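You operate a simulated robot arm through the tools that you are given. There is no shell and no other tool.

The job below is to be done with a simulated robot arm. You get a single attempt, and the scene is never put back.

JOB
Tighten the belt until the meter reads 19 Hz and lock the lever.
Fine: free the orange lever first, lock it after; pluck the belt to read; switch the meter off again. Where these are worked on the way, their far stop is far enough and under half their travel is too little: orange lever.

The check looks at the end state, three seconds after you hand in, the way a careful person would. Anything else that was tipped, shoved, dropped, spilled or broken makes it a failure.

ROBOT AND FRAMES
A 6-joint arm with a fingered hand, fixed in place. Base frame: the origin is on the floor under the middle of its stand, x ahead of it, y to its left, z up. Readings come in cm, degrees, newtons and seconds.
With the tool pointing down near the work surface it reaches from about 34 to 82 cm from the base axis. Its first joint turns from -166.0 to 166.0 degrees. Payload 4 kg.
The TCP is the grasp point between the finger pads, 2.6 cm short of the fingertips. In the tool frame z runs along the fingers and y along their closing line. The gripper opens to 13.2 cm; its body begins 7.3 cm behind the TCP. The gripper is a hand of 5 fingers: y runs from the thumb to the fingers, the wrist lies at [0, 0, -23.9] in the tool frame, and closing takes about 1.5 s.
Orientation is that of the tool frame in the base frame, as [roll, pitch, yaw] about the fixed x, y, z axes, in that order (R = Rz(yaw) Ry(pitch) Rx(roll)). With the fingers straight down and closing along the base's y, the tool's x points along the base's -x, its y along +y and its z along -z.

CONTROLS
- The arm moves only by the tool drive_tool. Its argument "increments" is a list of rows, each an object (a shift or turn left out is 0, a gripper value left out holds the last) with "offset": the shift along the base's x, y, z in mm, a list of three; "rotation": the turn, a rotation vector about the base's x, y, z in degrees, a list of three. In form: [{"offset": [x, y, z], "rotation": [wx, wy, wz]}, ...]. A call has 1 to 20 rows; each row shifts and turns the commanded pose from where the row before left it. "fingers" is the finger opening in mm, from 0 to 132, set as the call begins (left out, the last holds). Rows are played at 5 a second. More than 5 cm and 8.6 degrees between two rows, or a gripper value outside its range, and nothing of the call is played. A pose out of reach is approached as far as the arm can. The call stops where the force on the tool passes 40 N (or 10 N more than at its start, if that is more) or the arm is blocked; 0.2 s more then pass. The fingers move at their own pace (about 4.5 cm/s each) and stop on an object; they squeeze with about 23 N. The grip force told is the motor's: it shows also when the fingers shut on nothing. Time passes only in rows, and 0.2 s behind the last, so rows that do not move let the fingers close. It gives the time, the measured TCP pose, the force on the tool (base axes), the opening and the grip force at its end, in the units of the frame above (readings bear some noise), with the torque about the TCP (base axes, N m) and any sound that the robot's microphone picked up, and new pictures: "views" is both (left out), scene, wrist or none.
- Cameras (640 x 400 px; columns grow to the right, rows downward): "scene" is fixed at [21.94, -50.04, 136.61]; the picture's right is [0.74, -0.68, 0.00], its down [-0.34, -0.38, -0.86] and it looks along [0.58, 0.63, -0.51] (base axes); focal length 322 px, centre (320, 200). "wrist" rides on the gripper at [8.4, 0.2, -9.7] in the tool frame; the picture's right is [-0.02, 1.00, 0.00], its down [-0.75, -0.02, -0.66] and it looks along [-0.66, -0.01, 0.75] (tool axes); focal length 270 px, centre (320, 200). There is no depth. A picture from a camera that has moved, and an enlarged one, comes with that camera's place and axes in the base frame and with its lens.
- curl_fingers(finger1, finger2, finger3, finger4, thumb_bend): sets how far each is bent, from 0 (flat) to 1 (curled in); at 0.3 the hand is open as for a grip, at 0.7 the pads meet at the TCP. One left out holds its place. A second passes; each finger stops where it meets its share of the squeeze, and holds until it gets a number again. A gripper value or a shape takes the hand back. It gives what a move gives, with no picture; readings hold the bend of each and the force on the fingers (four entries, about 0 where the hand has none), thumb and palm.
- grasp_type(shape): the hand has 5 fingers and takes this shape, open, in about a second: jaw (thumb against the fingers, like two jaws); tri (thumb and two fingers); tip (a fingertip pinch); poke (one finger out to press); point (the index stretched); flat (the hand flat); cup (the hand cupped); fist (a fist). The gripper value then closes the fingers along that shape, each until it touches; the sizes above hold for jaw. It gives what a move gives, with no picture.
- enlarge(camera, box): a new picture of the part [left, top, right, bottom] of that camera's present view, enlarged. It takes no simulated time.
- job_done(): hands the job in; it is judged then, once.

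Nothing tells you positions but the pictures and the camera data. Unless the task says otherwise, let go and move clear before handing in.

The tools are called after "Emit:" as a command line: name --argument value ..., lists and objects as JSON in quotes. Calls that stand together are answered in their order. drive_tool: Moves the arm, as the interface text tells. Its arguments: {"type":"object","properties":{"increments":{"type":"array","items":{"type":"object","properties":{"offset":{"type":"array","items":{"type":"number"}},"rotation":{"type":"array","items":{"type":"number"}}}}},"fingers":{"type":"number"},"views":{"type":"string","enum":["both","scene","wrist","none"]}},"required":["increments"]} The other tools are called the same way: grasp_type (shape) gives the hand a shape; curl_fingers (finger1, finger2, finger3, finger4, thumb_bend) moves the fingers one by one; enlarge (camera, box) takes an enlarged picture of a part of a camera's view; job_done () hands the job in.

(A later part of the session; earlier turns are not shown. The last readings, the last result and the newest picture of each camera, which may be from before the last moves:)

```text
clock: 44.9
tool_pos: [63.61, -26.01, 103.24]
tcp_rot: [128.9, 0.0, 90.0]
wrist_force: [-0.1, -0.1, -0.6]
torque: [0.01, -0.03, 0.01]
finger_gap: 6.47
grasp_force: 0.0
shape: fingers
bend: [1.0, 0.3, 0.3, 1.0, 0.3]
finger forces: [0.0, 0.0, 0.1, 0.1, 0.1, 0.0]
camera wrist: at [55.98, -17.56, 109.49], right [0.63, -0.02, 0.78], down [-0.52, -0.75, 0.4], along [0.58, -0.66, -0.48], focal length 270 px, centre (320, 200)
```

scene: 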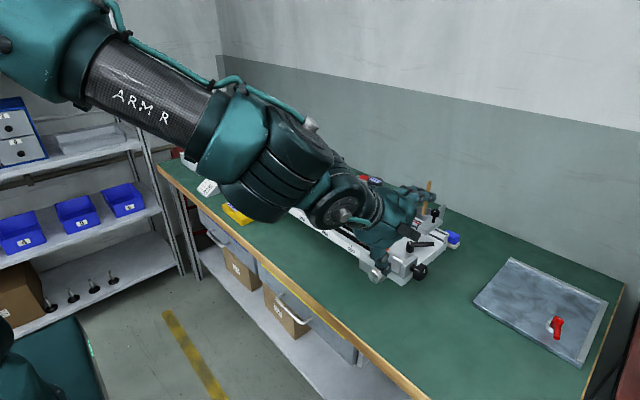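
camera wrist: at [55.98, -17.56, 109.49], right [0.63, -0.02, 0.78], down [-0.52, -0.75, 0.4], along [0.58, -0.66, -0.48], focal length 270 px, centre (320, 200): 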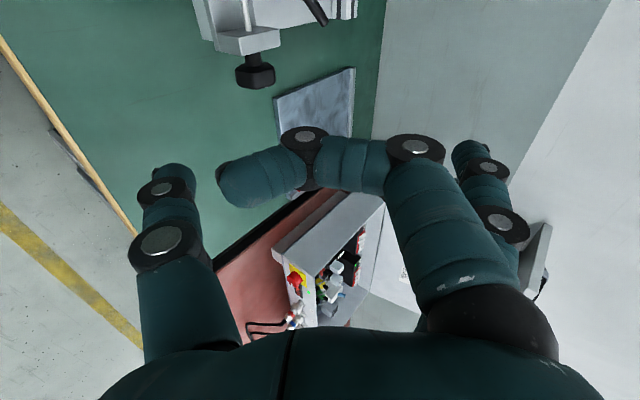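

The arm handles tilting forward well. The curled index would hit the end block at shallow angles, so I'll use the tri shape, which keeps the index and little finger well above, and grip the knob with the hand pointing roughly horizontal (+x).

Emit:
grasp_type --shape "tri"

Emit:
drive_tool --increments '[{"offset": [5, 0, -20], "rotation": [0, -8.5, 0]}, {"offset": [5, 0, -20], "rotation": [0, -8.5, 0]}, {"offset": [5, 0, -30], "rotation": [0, -8.5, 0]}, {"offset": [5, 0, -30], "rotation": [0, -8.5, 0]}, {"offset": [0, 0, -40], "rotation": [0, -5, 0]}, {"offset": [0, 0, -34]}, {}]' --views "both"

Emit:
enlarge --camera "scene" --box '[320, 190, 460, 290]'

```text
clock: 45.8
tool_pos: [63.39, -26.06, 103.28]
tcp_rot: [129.0, 0.0, 90.1]
wrist_force: [0.7, -0.4, 0.3]
torque: [0.01, -0.02, 0.0]
finger_gap: 13.18
grasp_force: 0.1
shape: tri
bend: [0.0, 0.3, 0.3, 0.0, 0.3]
finger forces: [0.0, 0.0, 0.0, 0.1, 0.1, 0.0]
```

```text
clock: 47.4
tool_pos: [67.83, -27.2, 86.95]
tcp_rot: [90.4, 0.1, 90.0]
wrist_force: [-0.6, 0.1, -0.1]
torque: [0.03, -0.02, 0.01]
finger_gap: 13.19
grasp_force: 0.2
shape: tri
bend: [0.0, 0.3, 0.3, 0.0, 0.3]
finger forces: [0.0, 0.0, 0.0, 0.1, 0.0, 0.0]
out of reach, approached as far as the arm can: row 5, 6
camera wrist: at [58.09, -18.75, 87.15], right [0.01, -0.02, 1.0], down [-0.66, -0.75, -0.01], along [0.75, -0.66, -0.02], focal length 270 px, centre (320, 200)
```

scene: 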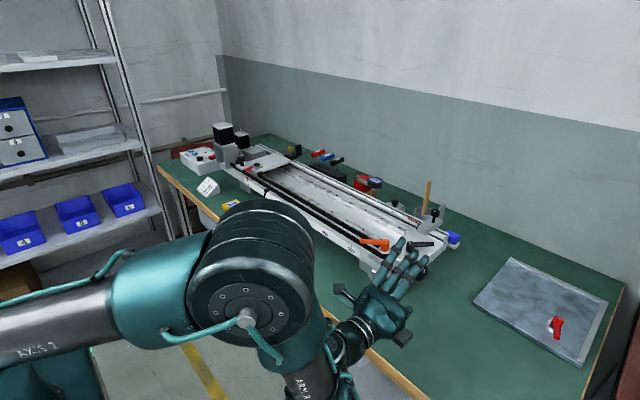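
wrist: 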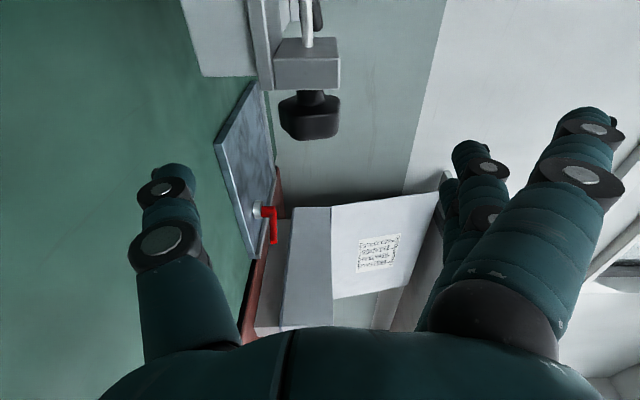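

```text
4.00 times, centred on (390, 240) of scene
camera zoom: at [21.94, -50.04, 136.61], right [0.74, -0.68, 0.0], down [-0.34, -0.38, -0.86], along [0.58, 0.63, -0.51], focal length 1289 px, centre (40, 40)
```

zoom: 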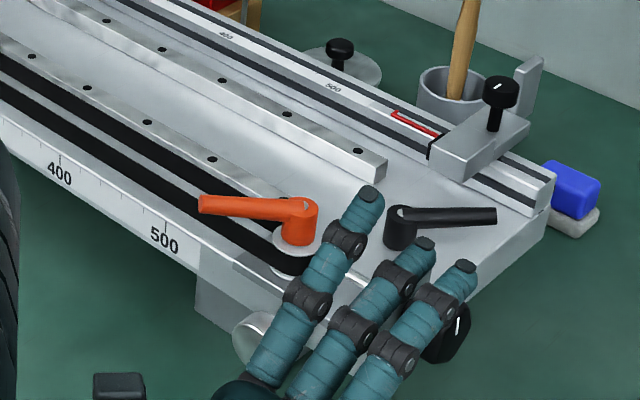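

The arm is at the edge of its reach with the hand fully horizontal here. I'll tilt the hand back down by about 17° and see where it settles.

Emit:
drive_tool --increments '[{"offset": [4, 0, 8], "rotation": [0, 8.5, 0]}, {"offset": [4, 0, 8], "rotation": [0, 8.5, 0]}, {}]' --views "both"

```text
clock: 48.2
tool_pos: [68.57, -27.24, 88.58]
tcp_rot: [107.2, -0.1, 90.0]
wrist_force: [0.6, -0.8, 0.3]
torque: [0.02, 0.02, 0.0]
finger_gap: 13.2
grasp_force: 0.0
shape: tri
bend: [0.0, 0.3, 0.3, 0.0, 0.3]
finger forces: [0.0, 0.0, 0.0, 0.0, 0.0, 0.0]
camera wrist: at [59.32, -18.78, 91.5], right [0.29, -0.02, 0.96], down [-0.63, -0.75, 0.18], along [0.72, -0.66, -0.23], focal length 270 px, centre (320, 200)
```

scene: 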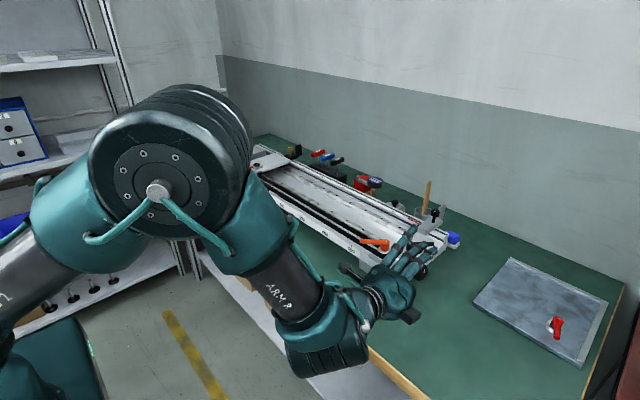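
wrist: 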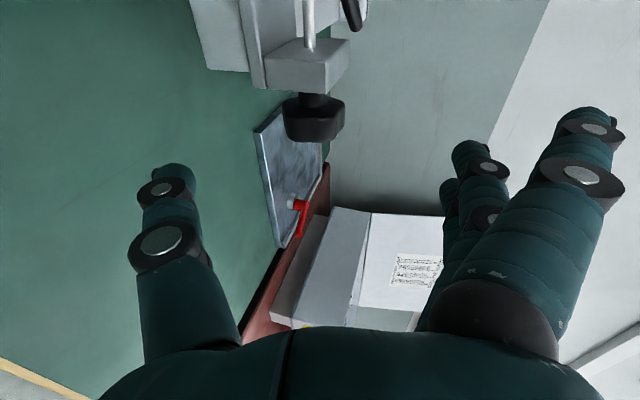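

The hand is now at 17° below horizontal. I line it up with the knob and advance along the tool axis until the fingertips straddle the knob.

Emit:
drive_tool --increments '[{"offset": [7, 6, -7]}, {"offset": [8, 5.5, -6]}, {"offset": [19, 0, -5.9]}, {"offset": [19.2, 0, -5.9]}, {}]' --views "both"

Emit:
enlarge --camera "scene" --box '[350, 200, 470, 290]'

```text
clock: 49.4
tool_pos: [73.94, -26.11, 86.02]
tcp_rot: [107.1, 0.1, 90.0]
wrist_force: [0.8, -0.4, 0.1]
torque: [0.0, 0.0, -0.01]
finger_gap: 13.17
grasp_force: 0.0
shape: tri
bend: [0.0, 0.3, 0.3, 0.0, 0.3]
finger forces: [0.0, 0.0, 0.0, 0.0, 0.1, 0.1]
camera wrist: at [64.78, -17.64, 88.99], right [0.29, -0.02, 0.96], down [-0.63, -0.75, 0.18], along [0.72, -0.66, -0.23], focal length 270 px, centre (320, 200)
```

scene: 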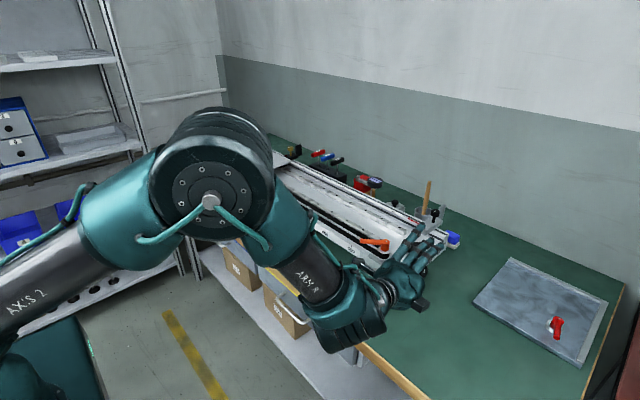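
wrist: 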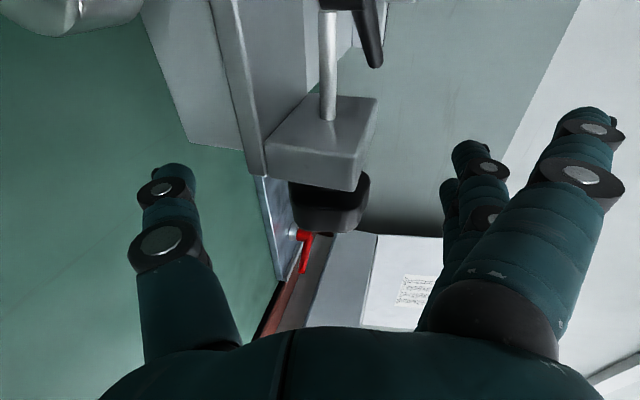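

```text
4.44 times, centred on (410, 245) of scene
camera zoom: at [21.94, -50.04, 136.61], right [0.74, -0.68, 0.0], down [-0.34, -0.38, -0.86], along [0.58, 0.63, -0.51], focal length 1433 px, centre (-80, 0)
```

zoom: 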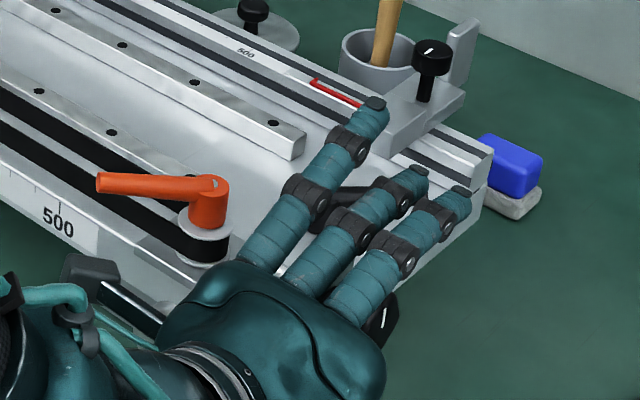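

The knob sits between the thumb and the middle fingers. I close the grip on it now.

Emit:
drive_tool --increments '[{}, {}, {}, {}, {}, {}, {}, {}]' --fingers 0 --views "both"

Emit:
enlarge --camera "scene" --box '[350, 200, 470, 290]'

Emit:
enlarge --camera "wrist" --box '[160, 60, 480, 260]'

```text
clock: 51.2
tool_pos: [73.99, -26.12, 85.88]
tcp_rot: [107.2, 0.0, 90.0]
wrist_force: [7.8, -3.5, -7.3]
torque: [0.11, 0.04, 0.0]
finger_gap: 1.45
grasp_force: 22.9
shape: tri
bend: [0.2, 0.73, 0.73, 0.2, 0.71]
finger forces: [0.1, 11.7, 7.8, 0.0, 21.1, 0.1]
camera wrist: at [64.78, -17.68, 88.91], right [0.29, -0.02, 0.96], down [-0.63, -0.75, 0.18], along [0.72, -0.66, -0.23], focal length 270 px, centre (320, 200)
```

scene: 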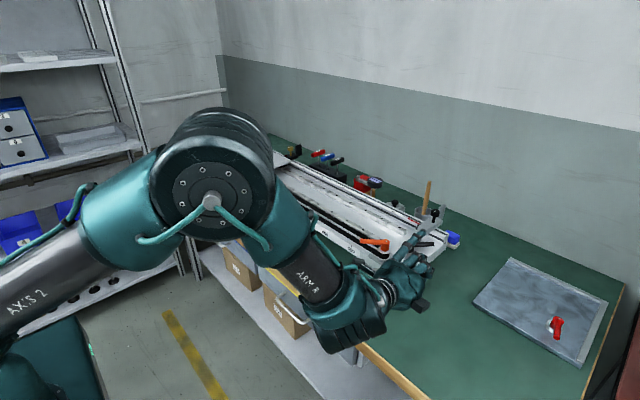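
wrist: 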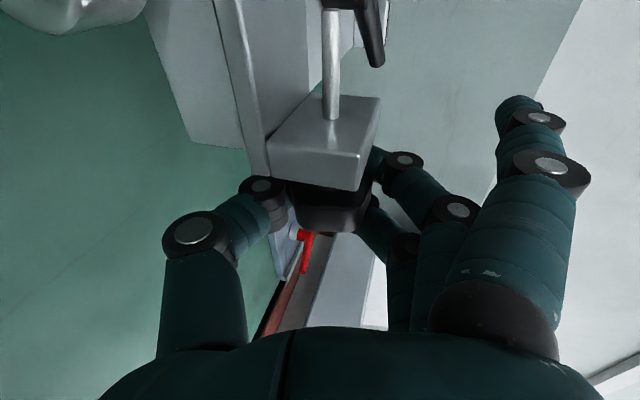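

```text
4.44 times, centred on (410, 245) of scene
camera zoom: at [21.94, -50.04, 136.61], right [0.74, -0.68, 0.0], down [-0.34, -0.38, -0.86], along [0.58, 0.63, -0.51], focal length 1433 px, centre (-80, 0)
```

zoom: 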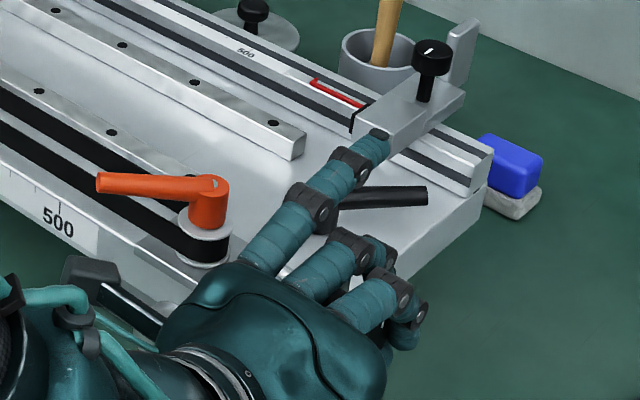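

```text
2.00 times, centred on (320, 160) of wrist
camera zoom: at [64.78, -17.68, 88.91], right [0.29, -0.02, 0.96], down [-0.63, -0.75, 0.18], along [0.72, -0.66, -0.23], focal length 541 px, centre (320, 280)
```

zoom: 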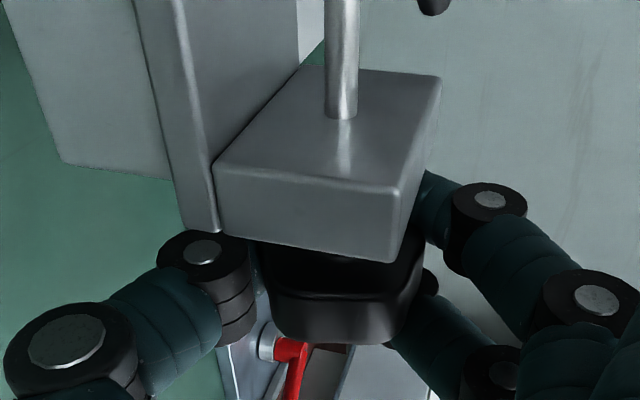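

The grip is firm: two fingers and the thumb on the knob, about 21 N. I start turning it clockwise as seen from its face, rotating the hand about the knob axis, and watch the force.

Emit:
drive_tool --increments '[{"offset": [0.53, 0, 1.39], "rotation": [0, 8.5, 0]}, {"offset": [0.74, 0, 1.28], "rotation": [0, 8.5, 0]}, {}]' --views "wrist"

Emit:
enlarge --camera "wrist" --box '[160, 60, 480, 260]'

Emit:
enlarge --camera "scene" --box '[350, 200, 470, 290]'

```text
clock: 52.0
tool_pos: [74.13, -26.16, 86.18]
tcp_rot: [124.3, 0.0, 90.0]
wrist_force: [-2.7, -5.1, -14.0]
torque: [0.09, 0.03, -0.06]
finger_gap: 1.34
grasp_force: 22.8
shape: tri
bend: [0.26, 0.73, 0.74, 0.26, 0.71]
finger forces: [0.0, 9.4, 8.0, 0.0, 24.1, 0.1]
camera wrist: at [66.06, -17.68, 91.68], right [0.56, -0.02, 0.83], down [-0.55, -0.75, 0.36], along [0.61, -0.66, -0.43], focal length 270 px, centre (320, 200)
```

wrist: 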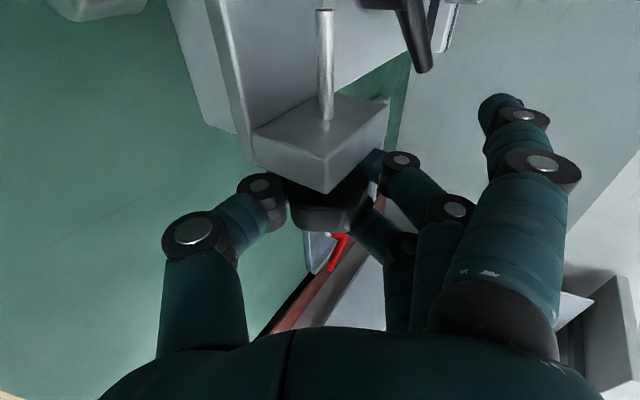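

```text
2.00 times, centred on (320, 160) of wrist
camera zoom: at [66.06, -17.68, 91.68], right [0.56, -0.02, 0.83], down [-0.55, -0.75, 0.36], along [0.61, -0.66, -0.43], focal length 541 px, centre (320, 280)
```

zoom: 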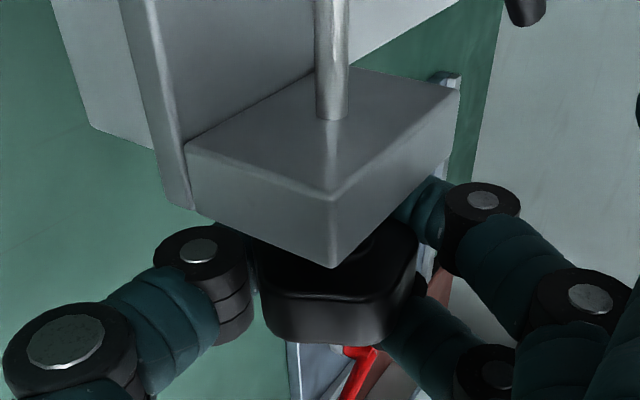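

```text
4.44 times, centred on (410, 245) of scene
camera zoom: at [21.94, -50.04, 136.61], right [0.74, -0.68, 0.0], down [-0.34, -0.38, -0.86], along [0.58, 0.63, -0.51], focal length 1433 px, centre (-80, 0)
```

zoom: 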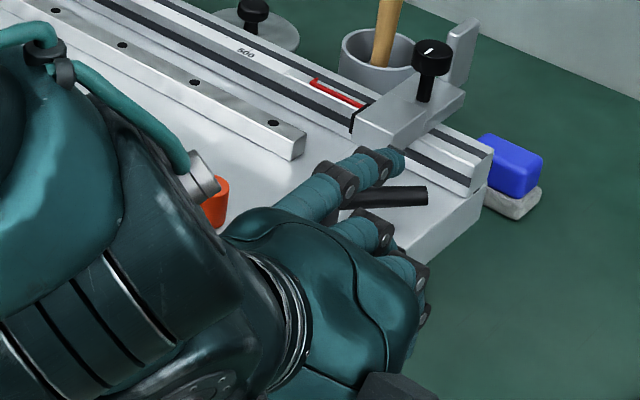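

The knob turns with the hand. There's some sideways load, so I'll nudge my axis estimate a little and keep turning.

Emit:
drive_tool --increments '[{"offset": [0.2, 0, -0.2], "rotation": [0, 8.5, 0]}, {"offset": [0.6, 0, 0.2], "rotation": [0, 8.5, 0]}, {"offset": [1.2, 0, 0.85], "rotation": [0, 8.5, 0]}, {}]' --views "wrist"

Emit:
enlarge --camera "wrist" --box '[160, 0, 560, 250]'

```text
clock: 53.0
tool_pos: [74.26, -26.21, 86.19]
tcp_rot: [149.7, -0.1, 90.1]
wrist_force: [-14.6, -6.0, -16.5]
torque: [0.04, -0.02, -0.06]
finger_gap: 1.28
grasp_force: 22.9
shape: tri
bend: [0.26, 0.73, 0.74, 0.26, 0.71]
finger forces: [0.1, 8.3, 6.9, 0.1, 29.5, 0.0]
camera wrist: at [69.43, -17.7, 94.73], right [0.86, -0.02, 0.5], down [-0.35, -0.75, 0.56], along [0.37, -0.66, -0.66], focal length 270 px, centre (320, 200)
```

wrist: 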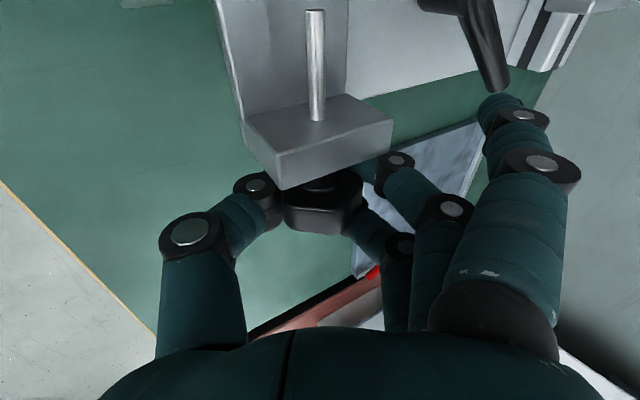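

```text
1.60 times, centred on (360, 125) of wrist
camera zoom: at [69.43, -17.7, 94.73], right [0.86, -0.02, 0.5], down [-0.35, -0.75, 0.56], along [0.37, -0.66, -0.66], focal length 432 px, centre (256, 320)
```

zoom: 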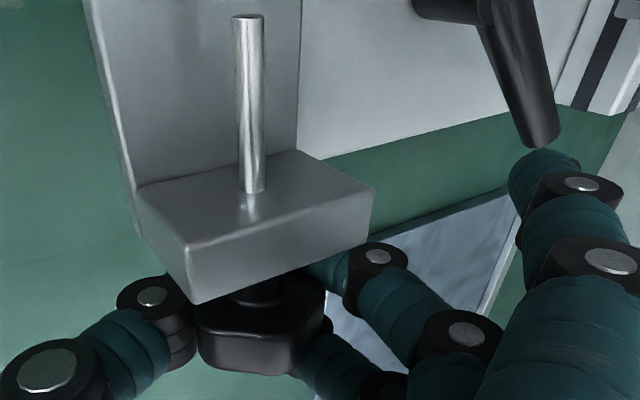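

One stroke of about 43° is done and the knob turned all the way with it. I open the grip only part-way so the index stays clear of the black lever, then swing back around the knob for the next stroke.

Emit:
drive_tool --increments '[{}, {}, {}, {}, {"offset": [-3.5, 0, -0.75], "rotation": [0, -8.5, 0]}, {"offset": [-1.05, 0, -1.0], "rotation": [0, -8.5, 0]}, {"offset": [-0.95, 0, -1.2], "rotation": [0, -8.5, 0]}, {"offset": [-0.7, 0, -1.3], "rotation": [0, -8.5, 0]}, {"offset": [-0.55, 0, -1.3], "rotation": [0, -8.5, 0]}, {"offset": [-0.35, 0, -1.5], "rotation": [0, -8.5, 0]}, {}]' --fingers 75 --views "both"

Emit:
enlarge --camera "wrist" --box '[160, 60, 480, 260]'

Emit:
enlarge --camera "scene" --box '[350, 200, 470, 290]'

```text
clock: 55.4
tool_pos: [73.52, -26.21, 85.8]
tcp_rot: [98.3, 0.0, 90.1]
wrist_force: [0.4, 0.3, -0.2]
torque: [0.01, -0.03, -0.01]
finger_gap: 7.42
grasp_force: 0.0
shape: tri
bend: [0.0, 0.72, 0.72, 0.0, 0.7]
finger forces: [0.0, 0.0, 0.0, 0.1, 0.0, 0.0]
camera wrist: at [63.98, -17.72, 87.34], right [0.15, -0.02, 0.99], down [-0.65, -0.75, 0.08], along [0.74, -0.66, -0.12], focal length 270 px, centre (320, 200)
```

scene: 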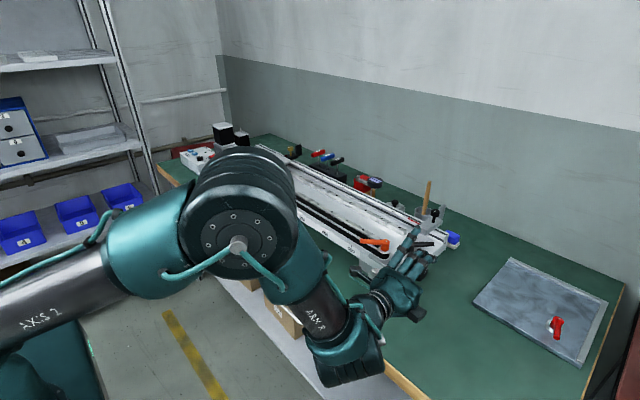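
wrist: 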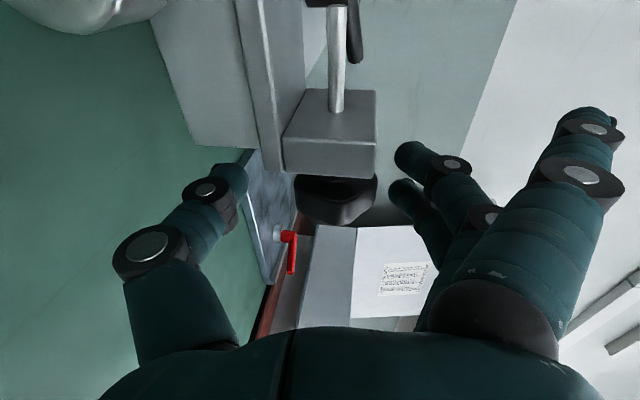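

```text
2.00 times, centred on (320, 160) of wrist
camera zoom: at [63.98, -17.72, 87.34], right [0.15, -0.02, 0.99], down [-0.65, -0.75, 0.08], along [0.74, -0.66, -0.12], focal length 541 px, centre (320, 280)
```

zoom: 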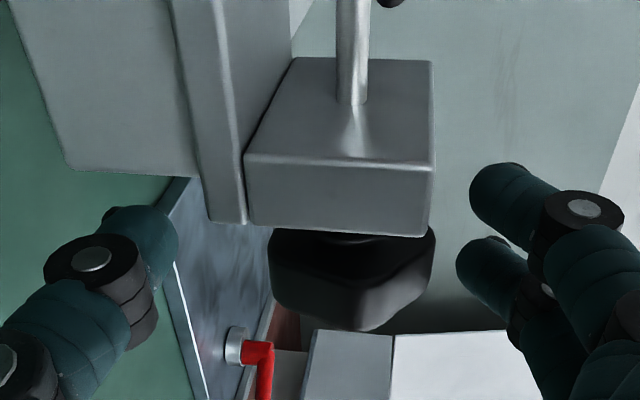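

```text
4.44 times, centred on (410, 245) of scene
camera zoom: at [21.94, -50.04, 136.61], right [0.74, -0.68, 0.0], down [-0.34, -0.38, -0.86], along [0.58, 0.63, -0.51], focal length 1433 px, centre (-80, 0)
```

zoom: 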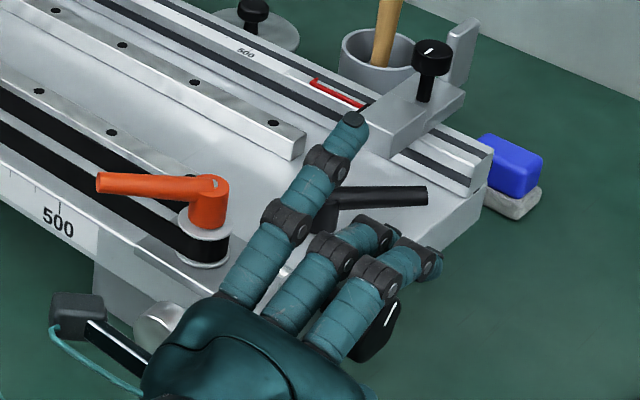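

The knob's index mark has moved clockwise as expected. Second stroke now: close again and turn about 51°.

Emit:
drive_tool --increments '[{"offset": [3.8, 0, 1.3]}, {}, {}, {}, {}, {}, {"offset": [0.1, 0, 0.6], "rotation": [0, 8.5, 0]}, {"offset": [0.1, 0, 0.6], "rotation": [0, 8.5, 0]}, {"offset": [0.1, 0, 0.6], "rotation": [0, 8.5, 0]}, {"offset": [0.1, 0, 0.6], "rotation": [0, 8.5, 0]}, {"offset": [0.1, 0, 0.6], "rotation": [0, 8.5, 0]}, {"offset": [0.1, 0, 0.6], "rotation": [0, 8.5, 0]}, {}]' --fingers 0 --views "wrist"

Emit:
enlarge --camera "wrist" --box '[160, 0, 560, 250]'

```text
clock: 58.2
tool_pos: [74.06, -26.17, 86.2]
tcp_rot: [149.7, 0.0, 89.9]
wrist_force: [-13.2, -9.9, -14.2]
torque: [-0.01, 0.0, -0.06]
finger_gap: 1.13
grasp_force: 22.9
shape: tri
bend: [0.26, 0.74, 0.73, 0.26, 0.71]
finger forces: [0.0, 8.3, 6.2, 0.1, 27.5, 0.1]
camera wrist: at [69.2, -17.7, 94.57], right [0.86, -0.02, 0.5], down [-0.35, -0.75, 0.56], along [0.37, -0.66, -0.66], focal length 270 px, centre (320, 200)
```

wrist: 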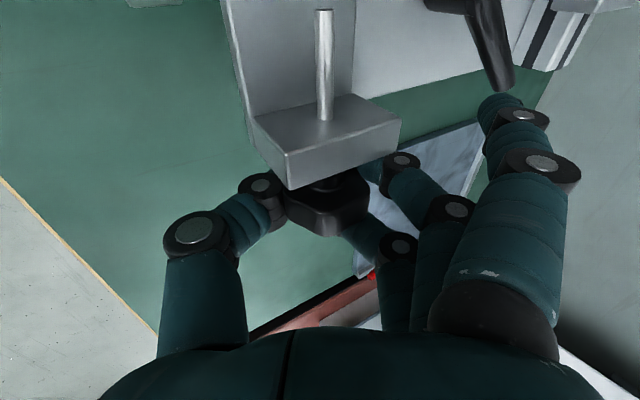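

```text
1.60 times, centred on (360, 125) of wrist
camera zoom: at [69.2, -17.7, 94.57], right [0.86, -0.02, 0.5], down [-0.35, -0.75, 0.56], along [0.37, -0.66, -0.66], focal length 432 px, centre (256, 320)
```

zoom: 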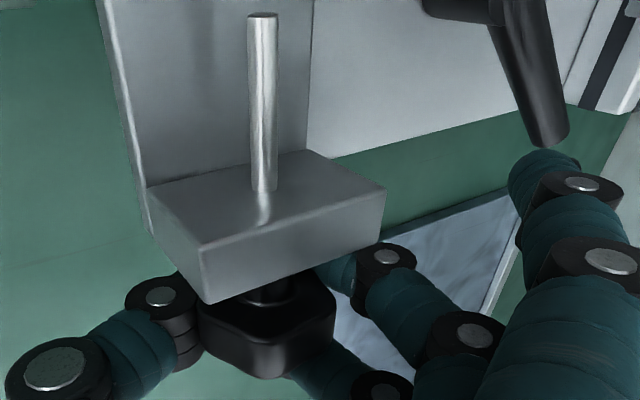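

Total turn is about 94° so far. One more stroke, then I'll pluck and read. First open and swing back.

Emit:
drive_tool --increments '[{}, {}, {}, {}, {"offset": [-2, 0, -0.75], "rotation": [0, -8.5, 0]}, {"offset": [-1.0, 0, -0.7], "rotation": [0, -8.5, 0]}, {"offset": [-0.7, 0, -0.7], "rotation": [0, -8.5, 0]}, {"offset": [-0.5, 0, -0.7], "rotation": [0, -8.5, 0]}, {"offset": [-0.3, 0, -0.7], "rotation": [0, -8.5, 0]}, {"offset": [-0.1, 0, -0.7], "rotation": [0, -8.5, 0]}, {}]' --fingers 75 --views "none"

Emit:
enlarge --camera "scene" --box '[380, 240, 460, 300]'

Emit:
enlarge --camera "wrist" --box '[160, 60, 480, 260]'

```text
clock: 60.6
tool_pos: [73.66, -26.15, 85.8]
tcp_rot: [98.4, -0.1, 90.0]
wrist_force: [-0.1, -0.7, 0.0]
torque: [-0.02, -0.02, -0.01]
finger_gap: 7.45
grasp_force: 0.0
shape: tri
bend: [0.0, 0.72, 0.72, 0.0, 0.7]
finger forces: [0.0, 0.1, 0.0, 0.1, 0.0, 0.1]
```

```text
6.67 times, centred on (420, 270) of scene
camera zoom: at [21.94, -50.04, 136.61], right [0.74, -0.68, 0.0], down [-0.34, -0.38, -0.86], along [0.58, 0.63, -0.51], focal length 2149 px, centre (-347, -267)
```

zoom: 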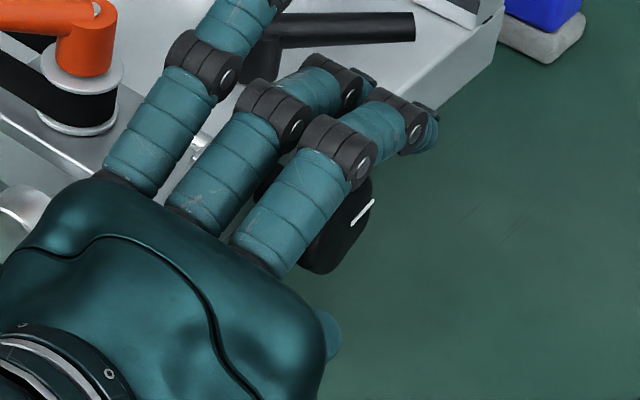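

```text
2.00 times, centred on (320, 160) of wrist
camera zoom: at [64.01, -17.71, 87.35], right [0.15, -0.02, 0.99], down [-0.65, -0.75, 0.08], along [0.74, -0.66, -0.12], focal length 541 px, centre (320, 280)
```

zoom: 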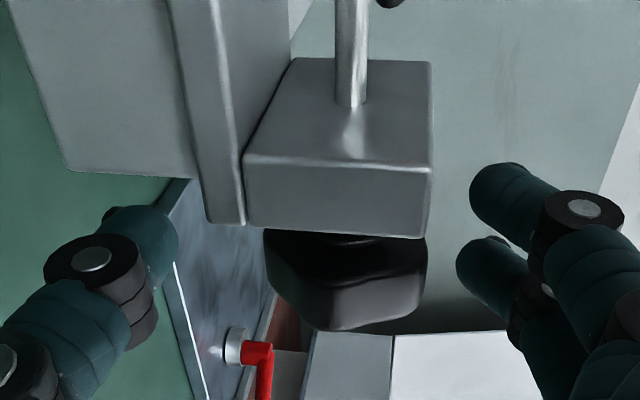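

Emit:
enlarge --camera "scene" --box '[405, 255, 445, 280]'

```text
16.00 times, centred on (425, 268) of scene
camera zoom: at [21.94, -50.04, 136.61], right [0.74, -0.68, 0.0], down [-0.34, -0.38, -0.86], along [0.58, 0.63, -0.51], focal length 5158 px, centre (-1360, -880)
```

zoom: 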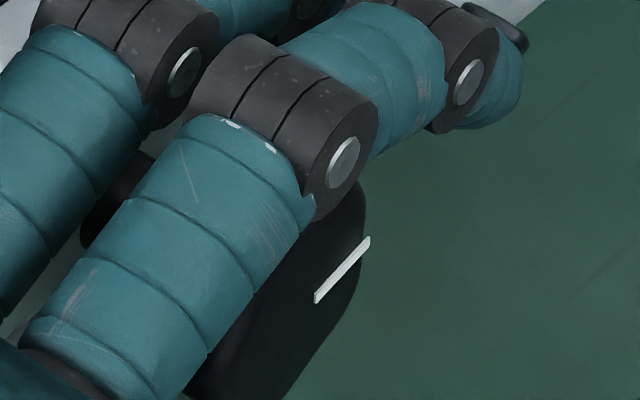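

The index mark shows the knob has turned about 75° in total; a little of the hand's turn is lost to finger compliance. Third stroke now.

Emit:
drive_tool --increments '[{"offset": [2.4, 0, 1.3]}, {}, {}, {}, {}, {}, {"offset": [0, 0, 0.4], "rotation": [0, 8.5, 0]}, {"offset": [0, 0, 0.4], "rotation": [0, 8.5, 0]}, {"offset": [-0.2, 0, 0.4], "rotation": [0, 8.5, 0]}, {"offset": [-0.3, 0, 0.4], "rotation": [0, 8.5, 0]}, {"offset": [-0.3, 0, 0.4], "rotation": [0, 8.5, 0]}, {"offset": [-0.3, 0, 0.3], "rotation": [0, 8.5, 0]}, {}]' --fingers 0 --views "none"

Emit:
enlarge --camera "wrist" --box '[160, 0, 560, 250]'

```text
clock: 63.4
tool_pos: [73.65, -26.13, 86.29]
tcp_rot: [149.6, 0.0, 89.9]
wrist_force: [-3.2, -5.1, -4.3]
torque: [-0.01, 0.02, -0.11]
finger_gap: 1.59
grasp_force: 22.6
shape: tri
bend: [0.26, 0.73, 0.75, 0.26, 0.71]
finger forces: [0.1, 10.6, 6.5, 0.1, 18.2, 0.1]
```

```text
1.60 times, centred on (360, 125) of wrist
camera zoom: at [68.89, -17.7, 94.57], right [0.86, -0.02, 0.51], down [-0.35, -0.75, 0.56], along [0.37, -0.66, -0.66], focal length 432 px, centre (256, 320)
```

zoom: 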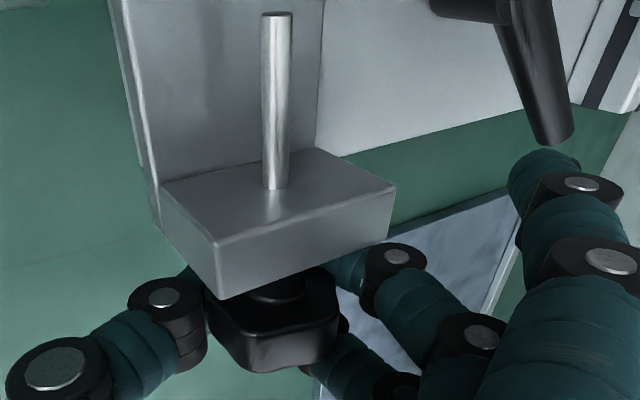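

Side forces are much lower now with the refined path. I release, back away from the knob, and travel to the belt for another pluck.

Emit:
drive_tool --increments '[{}, {}, {}, {}, {"offset": [-15, 0, 26]}, {"offset": [-15, 0, 26]}, {"offset": [-15, 0, 26]}, {"offset": [-20, 20, 30]}, {"offset": [-20, 40, 0]}, {"offset": [0, 48, 0]}, {"offset": [0, 48, 0]}, {"offset": [0, 48, 0]}, {"offset": [0, 48, 0]}, {"offset": [0, 48, 0]}, {"offset": [0, 48, 0]}, {"offset": [0, 48, 0]}, {"offset": [0, 48, 0]}, {"offset": [0, 36, 0]}, {}]' --fingers 75 --views "both"

Emit:
enlarge --camera "scene" --box '[340, 200, 460, 290]'

Emit:
enlarge --camera "scene" --box '[405, 255, 445, 280]'

```text
clock: 67.4
tool_pos: [65.11, 22.14, 97.24]
tcp_rot: [149.5, -0.1, 90.0]
wrist_force: [0.5, -0.1, 0.0]
torque: [-0.01, -0.02, -0.02]
finger_gap: 7.43
grasp_force: 0.0
shape: tri
bend: [0.0, 0.72, 0.72, 0.0, 0.7]
finger forces: [0.0, 0.1, 0.0, 0.1, 0.0, 0.1]
camera wrist: at [60.21, 30.58, 105.56], right [0.86, -0.02, 0.51], down [-0.35, -0.75, 0.56], along [0.37, -0.66, -0.66], focal length 270 px, centre (320, 200)
```

scene: 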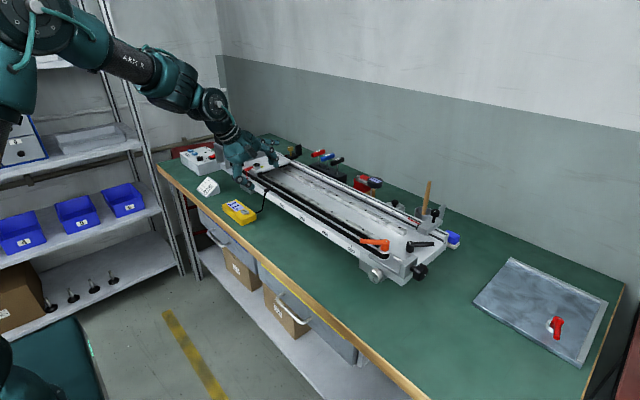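
wrist: 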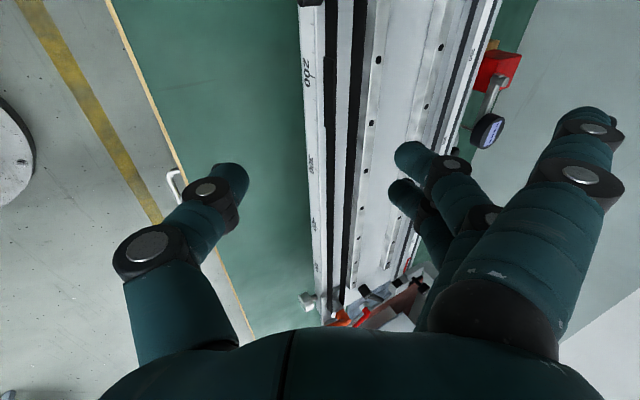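

```text
4.44 times, centred on (400, 245) of scene
camera zoom: at [21.94, -50.04, 136.61], right [0.74, -0.68, 0.0], down [-0.34, -0.38, -0.86], along [0.58, 0.63, -0.51], focal length 1433 px, centre (-36, 0)
```

zoom: 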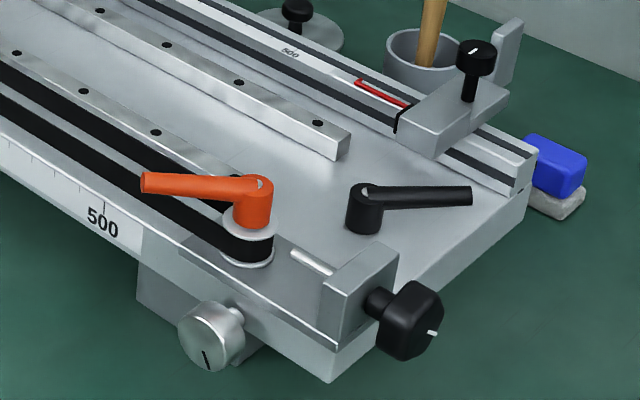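

```text
16.00 times, centred on (425, 268) of scene
camera zoom: at [21.94, -50.04, 136.61], right [0.74, -0.68, 0.0], down [-0.34, -0.38, -0.86], along [0.58, 0.63, -0.51], focal length 5158 px, centre (-1360, -880)
```

zoom: 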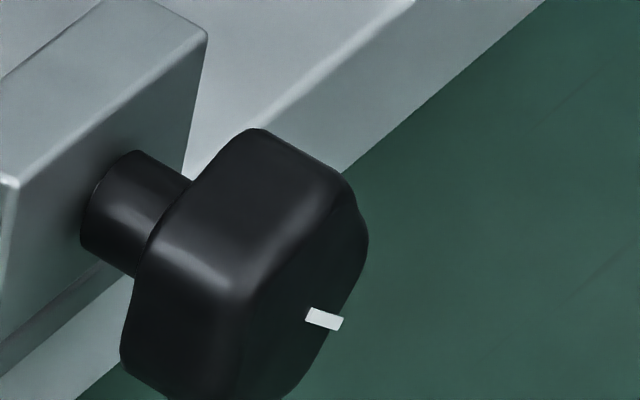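

The mark now shows roughly 130° of turn. With the hand pinched shut I'll use the fingertips to pluck; I bring them in front of the belt segment.

Emit:
drive_tool --increments '[{}, {}, {}, {}, {"offset": [10, -3, -30]}, {"offset": [10, 0, -30]}, {"offset": [11, 0, -27]}, {}]' --fingers 0 --views "both"

Emit:
enlarge --camera "wrist" --box '[200, 60, 440, 210]'

Emit:
enlarge --camera "scene" --box '[230, 150, 330, 225]'

```text
clock: 69.2
tool_pos: [68.32, 21.67, 88.11]
tcp_rot: [149.5, -0.1, 89.9]
wrist_force: [0.1, 0.0, -0.1]
torque: [0.0, 0.02, 0.02]
finger_gap: 0.02
grasp_force: 22.7
shape: tri
bend: [0.25, 0.63, 0.63, 0.25, 0.67]
finger forces: [0.0, 0.0, 0.1, 0.1, 0.0, 0.1]
camera wrist: at [63.46, 30.12, 96.57], right [0.86, -0.02, 0.51], down [-0.35, -0.75, 0.56], along [0.37, -0.66, -0.66], focal length 270 px, centre (320, 200)
```

scene: 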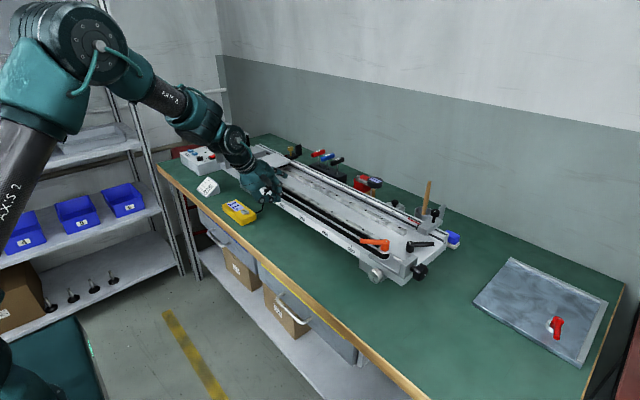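
wrist: 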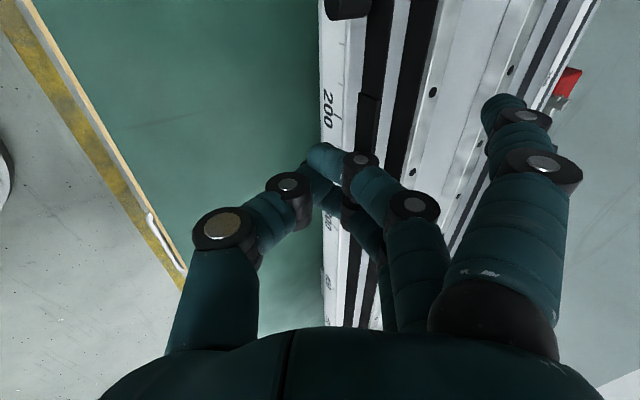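

```text
2.67 times, centred on (320, 135) of wrist
camera zoom: at [63.46, 30.12, 96.57], right [0.86, -0.02, 0.51], down [-0.35, -0.75, 0.56], along [0.37, -0.66, -0.66], focal length 721 px, centre (320, 373)
```

zoom: 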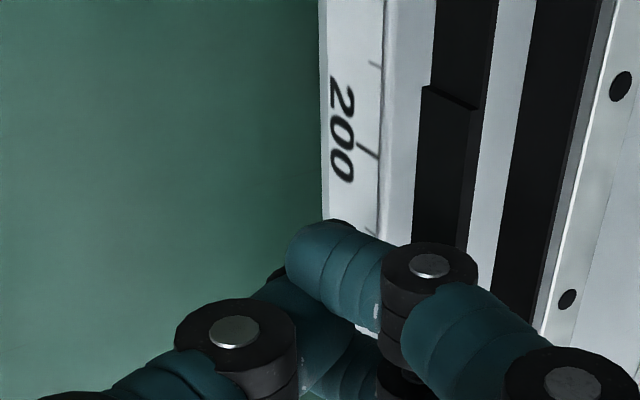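

```text
5.33 times, centred on (280, 188) of scene
camera zoom: at [21.94, -50.04, 136.61], right [0.74, -0.68, 0.0], down [-0.34, -0.38, -0.86], along [0.58, 0.63, -0.51], focal length 1719 px, centre (533, 267)
```

zoom: 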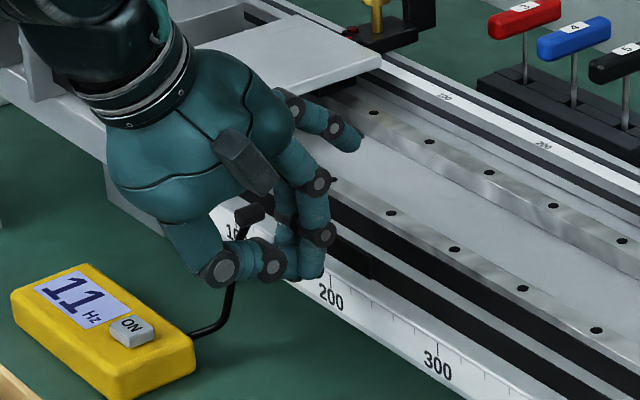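

Emit:
drive_tool --increments '[{"offset": [0, 0, -9]}, {"offset": [6, 0, 0]}, {"offset": [4, 0, 0]}, {"offset": [3, 0, 0]}]' --views "none"

Emit:
enlarge --camera "wrist" --box '[200, 60, 440, 210]'

```text
clock: 70.2
tool_pos: [69.66, 21.51, 87.31]
tcp_rot: [149.4, 0.0, 90.0]
wrist_force: [0.0, -0.3, 0.5]
torque: [0.04, -0.01, 0.0]
finger_gap: 0.01
grasp_force: 23.5
shape: tri
bend: [0.26, 0.63, 0.63, 0.26, 0.67]
finger forces: [0.1, 0.1, 0.1, 0.1, 0.0, 0.1]
```

```text
2.67 times, centred on (320, 135) of wrist
camera zoom: at [64.83, 30.04, 95.68], right [0.86, -0.02, 0.51], down [-0.35, -0.75, 0.56], along [0.37, -0.66, -0.66], focal length 721 px, centre (320, 373)
```

zoom: 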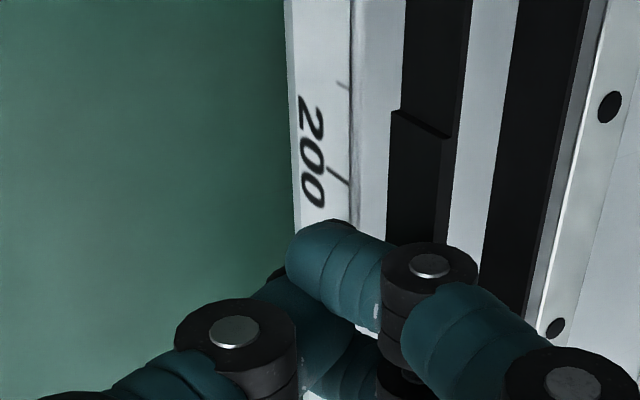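

Emit:
drive_tool --increments '[{"offset": [3, 0, 0]}, {"offset": [3, 0, 0]}]' --views "none"

Emit:
enlarge --camera "wrist" --box '[200, 60, 440, 210]'

```text
clock: 70.8
tool_pos: [70.22, 21.62, 87.28]
tcp_rot: [149.5, 0.0, 89.9]
wrist_force: [-0.1, 0.5, -0.3]
torque: [0.04, 0.0, 0.0]
finger_gap: 0.0
grasp_force: 23.2
shape: tri
bend: [0.26, 0.63, 0.63, 0.26, 0.67]
finger forces: [0.0, 0.1, 0.0, 0.0, 0.0, 0.0]
```

```text
2.67 times, centred on (320, 135) of wrist
camera zoom: at [65.44, 30.1, 95.76], right [0.86, -0.02, 0.51], down [-0.35, -0.75, 0.56], along [0.37, -0.66, -0.66], focal length 721 px, centre (320, 373)
```

zoom: 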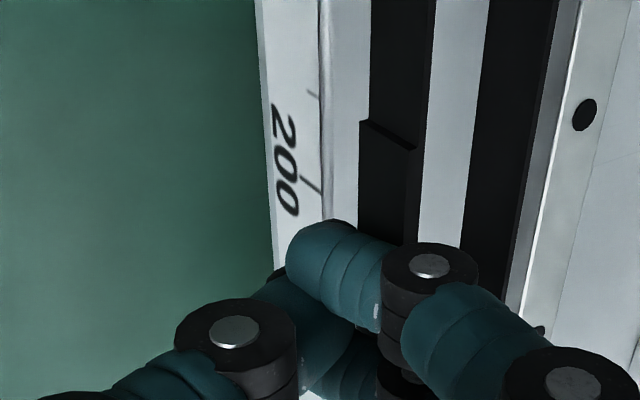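

The pinched fingertips were passing just above the belt, since its front face spans only about z = 85.2 to 86.8. I back off, lower by 12 mm and approach again.

Emit:
drive_tool --increments '[{"offset": [-12, 0, 0]}, {"offset": [0, 0, -12]}, {"offset": [4, 0, 0]}, {"offset": [3, 0, 0]}, {"offset": [3, 0, 0]}]' --views "none"

Emit:
enlarge --camera "wrist" --box '[200, 60, 440, 210]'

```text
clock: 72.0
tool_pos: [69.98, 21.7, 86.15]
tcp_rot: [149.5, 0.1, 90.0]
wrist_force: [-0.4, 0.7, 0.1]
torque: [-0.02, -0.01, 0.01]
finger_gap: 0.0
grasp_force: 23.3
shape: tri
bend: [0.26, 0.63, 0.63, 0.26, 0.67]
finger forces: [0.1, 0.3, 0.2, 0.1, 0.1, 0.0]
```

```text
2.67 times, centred on (320, 135) of wrist
camera zoom: at [65.21, 30.13, 94.5], right [0.86, -0.02, 0.51], down [-0.35, -0.75, 0.56], along [0.37, -0.66, -0.66], focal length 721 px, centre (320, 373)
```

zoom: 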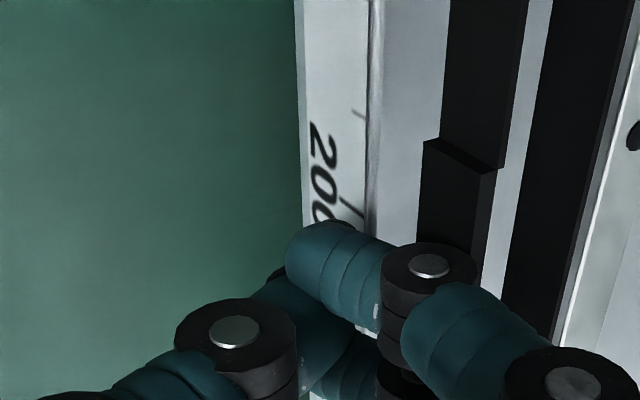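

Contact is just starting. I push about 6 mm more and then snap away.

Emit:
drive_tool --increments '[{"offset": [3, 0, 0]}, {"offset": [3, 0, 0]}]' --views "none"

Emit:
drive_tool --increments '[{"offset": [-35, 0, 0]}, {}]' --views "none"

Emit:
enlarge --camera "scene" --box '[210, 180, 290, 240]'

```text
clock: 72.6
tool_pos: [70.5, 21.53, 86.05]
tcp_rot: [149.5, 0.0, 90.1]
wrist_force: [-0.4, 0.5, -0.3]
torque: [0.02, -0.04, 0.03]
finger_gap: 0.0
grasp_force: 23.5
shape: tri
bend: [0.26, 0.63, 0.63, 0.26, 0.67]
finger forces: [0.1, 0.6, 0.6, 0.0, 0.0, 0.1]
```

```text
clock: 73.2
tool_pos: [67.26, 21.61, 86.19]
tcp_rot: [149.5, 0.0, 89.9]
wrist_force: [-0.4, 0.7, 0.9]
torque: [0.0, 0.0, -0.03]
finger_gap: 0.02
grasp_force: 22.6
shape: tri
bend: [0.26, 0.63, 0.63, 0.26, 0.67]
finger forces: [0.0, 0.0, 0.0, 0.0, 0.0, 0.0]
```

```text
6.67 times, centred on (250, 210) of scene
camera zoom: at [21.94, -50.04, 136.61], right [0.74, -0.68, 0.0], down [-0.34, -0.38, -0.86], along [0.58, 0.63, -0.51], focal length 2149 px, centre (787, 133)
```

zoom: 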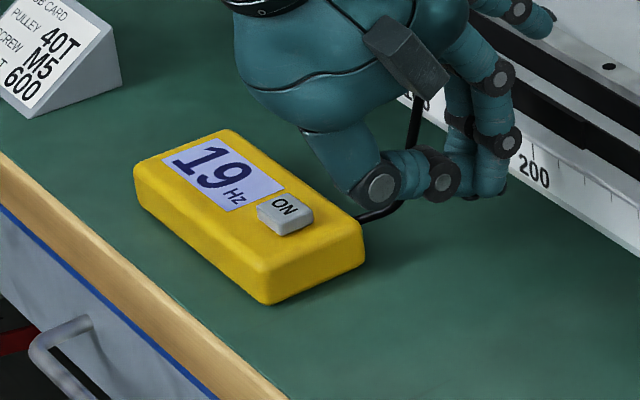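

The meter now reads 19 Hz, exactly the target. Next is locking the lever. I retreat, bring the hand upright again and go back toward the lever.

Emit:
drive_tool --increments '[{"offset": [-20, 0, 35]}, {"offset": [-20, 0, 45]}, {"offset": [0, 0, 45]}, {"offset": [0, -45, 10], "rotation": [0, 8.5, 0]}, {"offset": [0, -45, 0], "rotation": [0, 8.5, 0]}, {"offset": [0, -45, 0], "rotation": [0, 8.5, 0]}, {"offset": [0, -45, 0], "rotation": [0, 5, 0]}, {"offset": [0, -48, 0]}, {"offset": [0, -48, 0]}, {"offset": [0, -48, 0]}, {"offset": [0, -30, 0]}, {}]' --views "none"

Emit:
grasp_type --shape "jaw"

Emit:
curl_fingers --finger1 0.3 --finger2 1.0 --finger3 1.0 --finger4 1.0 --thumb_bend 0.6

Emit:
curl_fingers --thumb_bend 1.0

Emit:
drive_tool --increments '[{}]' --views "both"

```text
clock: 75.8
tool_pos: [63.17, -13.92, 99.66]
tcp_rot: [180.0, 0.0, 90.0]
wrist_force: [0.3, 0.5, -0.2]
torque: [0.01, -0.01, 0.0]
finger_gap: 0.0
grasp_force: 23.0
shape: tri
bend: [0.26, 0.63, 0.63, 0.26, 0.67]
finger forces: [0.0, 0.0, 0.0, 0.0, 0.1, 0.0]
```

```text
clock: 76.7
tool_pos: [63.26, -13.84, 99.51]
tcp_rot: [-180.0, -0.1, 90.0]
wrist_force: [0.1, 0.5, 0.6]
torque: [-0.05, 0.03, 0.0]
finger_gap: 13.22
grasp_force: 0.0
shape: jaw
bend: [0.3, 0.3, 0.3, 0.3, 0.3]
finger forces: [0.0, 0.1, 0.0, 0.0, 0.0, 0.1]
```

```text
clock: 77.7
tool_pos: [63.31, -13.85, 99.64]
tcp_rot: [-180.0, -0.1, 90.0]
wrist_force: [-0.6, 1.0, -0.4]
torque: [0.02, 0.02, 0.01]
finger_gap: 9.17
grasp_force: 0.1
shape: fingers
bend: [0.3, 1.0, 1.0, 1.0, 0.6]
finger forces: [0.1, 0.0, 0.0, 0.0, 0.1, 0.1]
```

```text
clock: 78.7
tool_pos: [63.27, -13.77, 99.61]
tcp_rot: [180.0, 0.0, 90.0]
wrist_force: [-0.5, -0.1, -0.4]
torque: [-0.02, -0.03, 0.0]
finger_gap: 6.07
grasp_force: 0.0
shape: fingers
bend: [0.3, 1.0, 1.0, 1.0, 0.88]
finger forces: [0.0, 0.1, 0.0, 0.0, 0.0, 0.0]
```

```text
clock: 79.1
tool_pos: [63.32, -13.87, 99.59]
tcp_rot: [180.0, 0.0, 90.0]
wrist_force: [0.4, -0.2, 0.0]
torque: [0.03, 0.0, 0.04]
finger_gap: 6.13
grasp_force: 0.0
shape: fingers
bend: [0.3, 1.0, 1.0, 1.0, 0.88]
finger forces: [0.0, 0.0, 0.0, 0.0, 0.0, 0.0]
camera wrist: at [63.31, -5.39, 109.27], right [1.0, -0.02, 0.0], down [-0.02, -0.75, 0.66], along [-0.01, -0.66, -0.75], focal length 270 px, centre (320, 200)
```

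scene: 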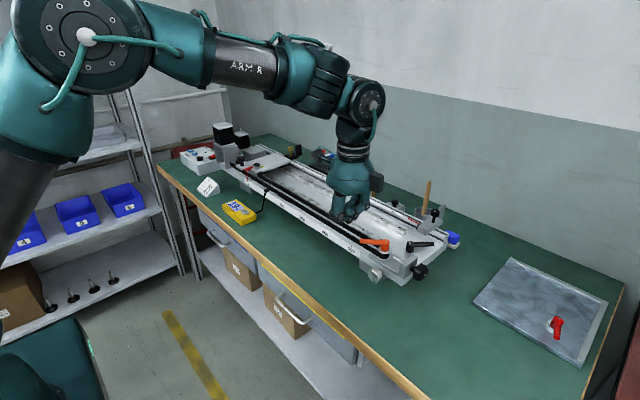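
wrist: 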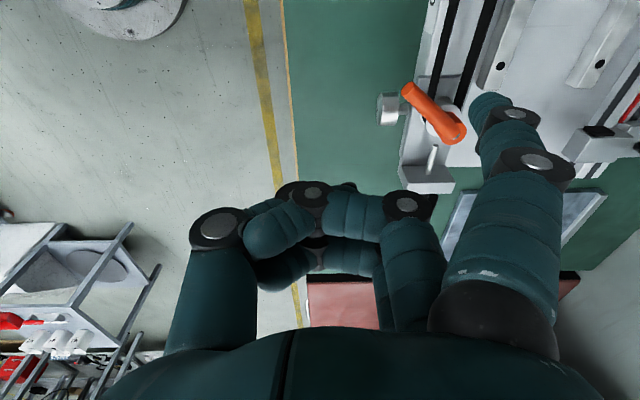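

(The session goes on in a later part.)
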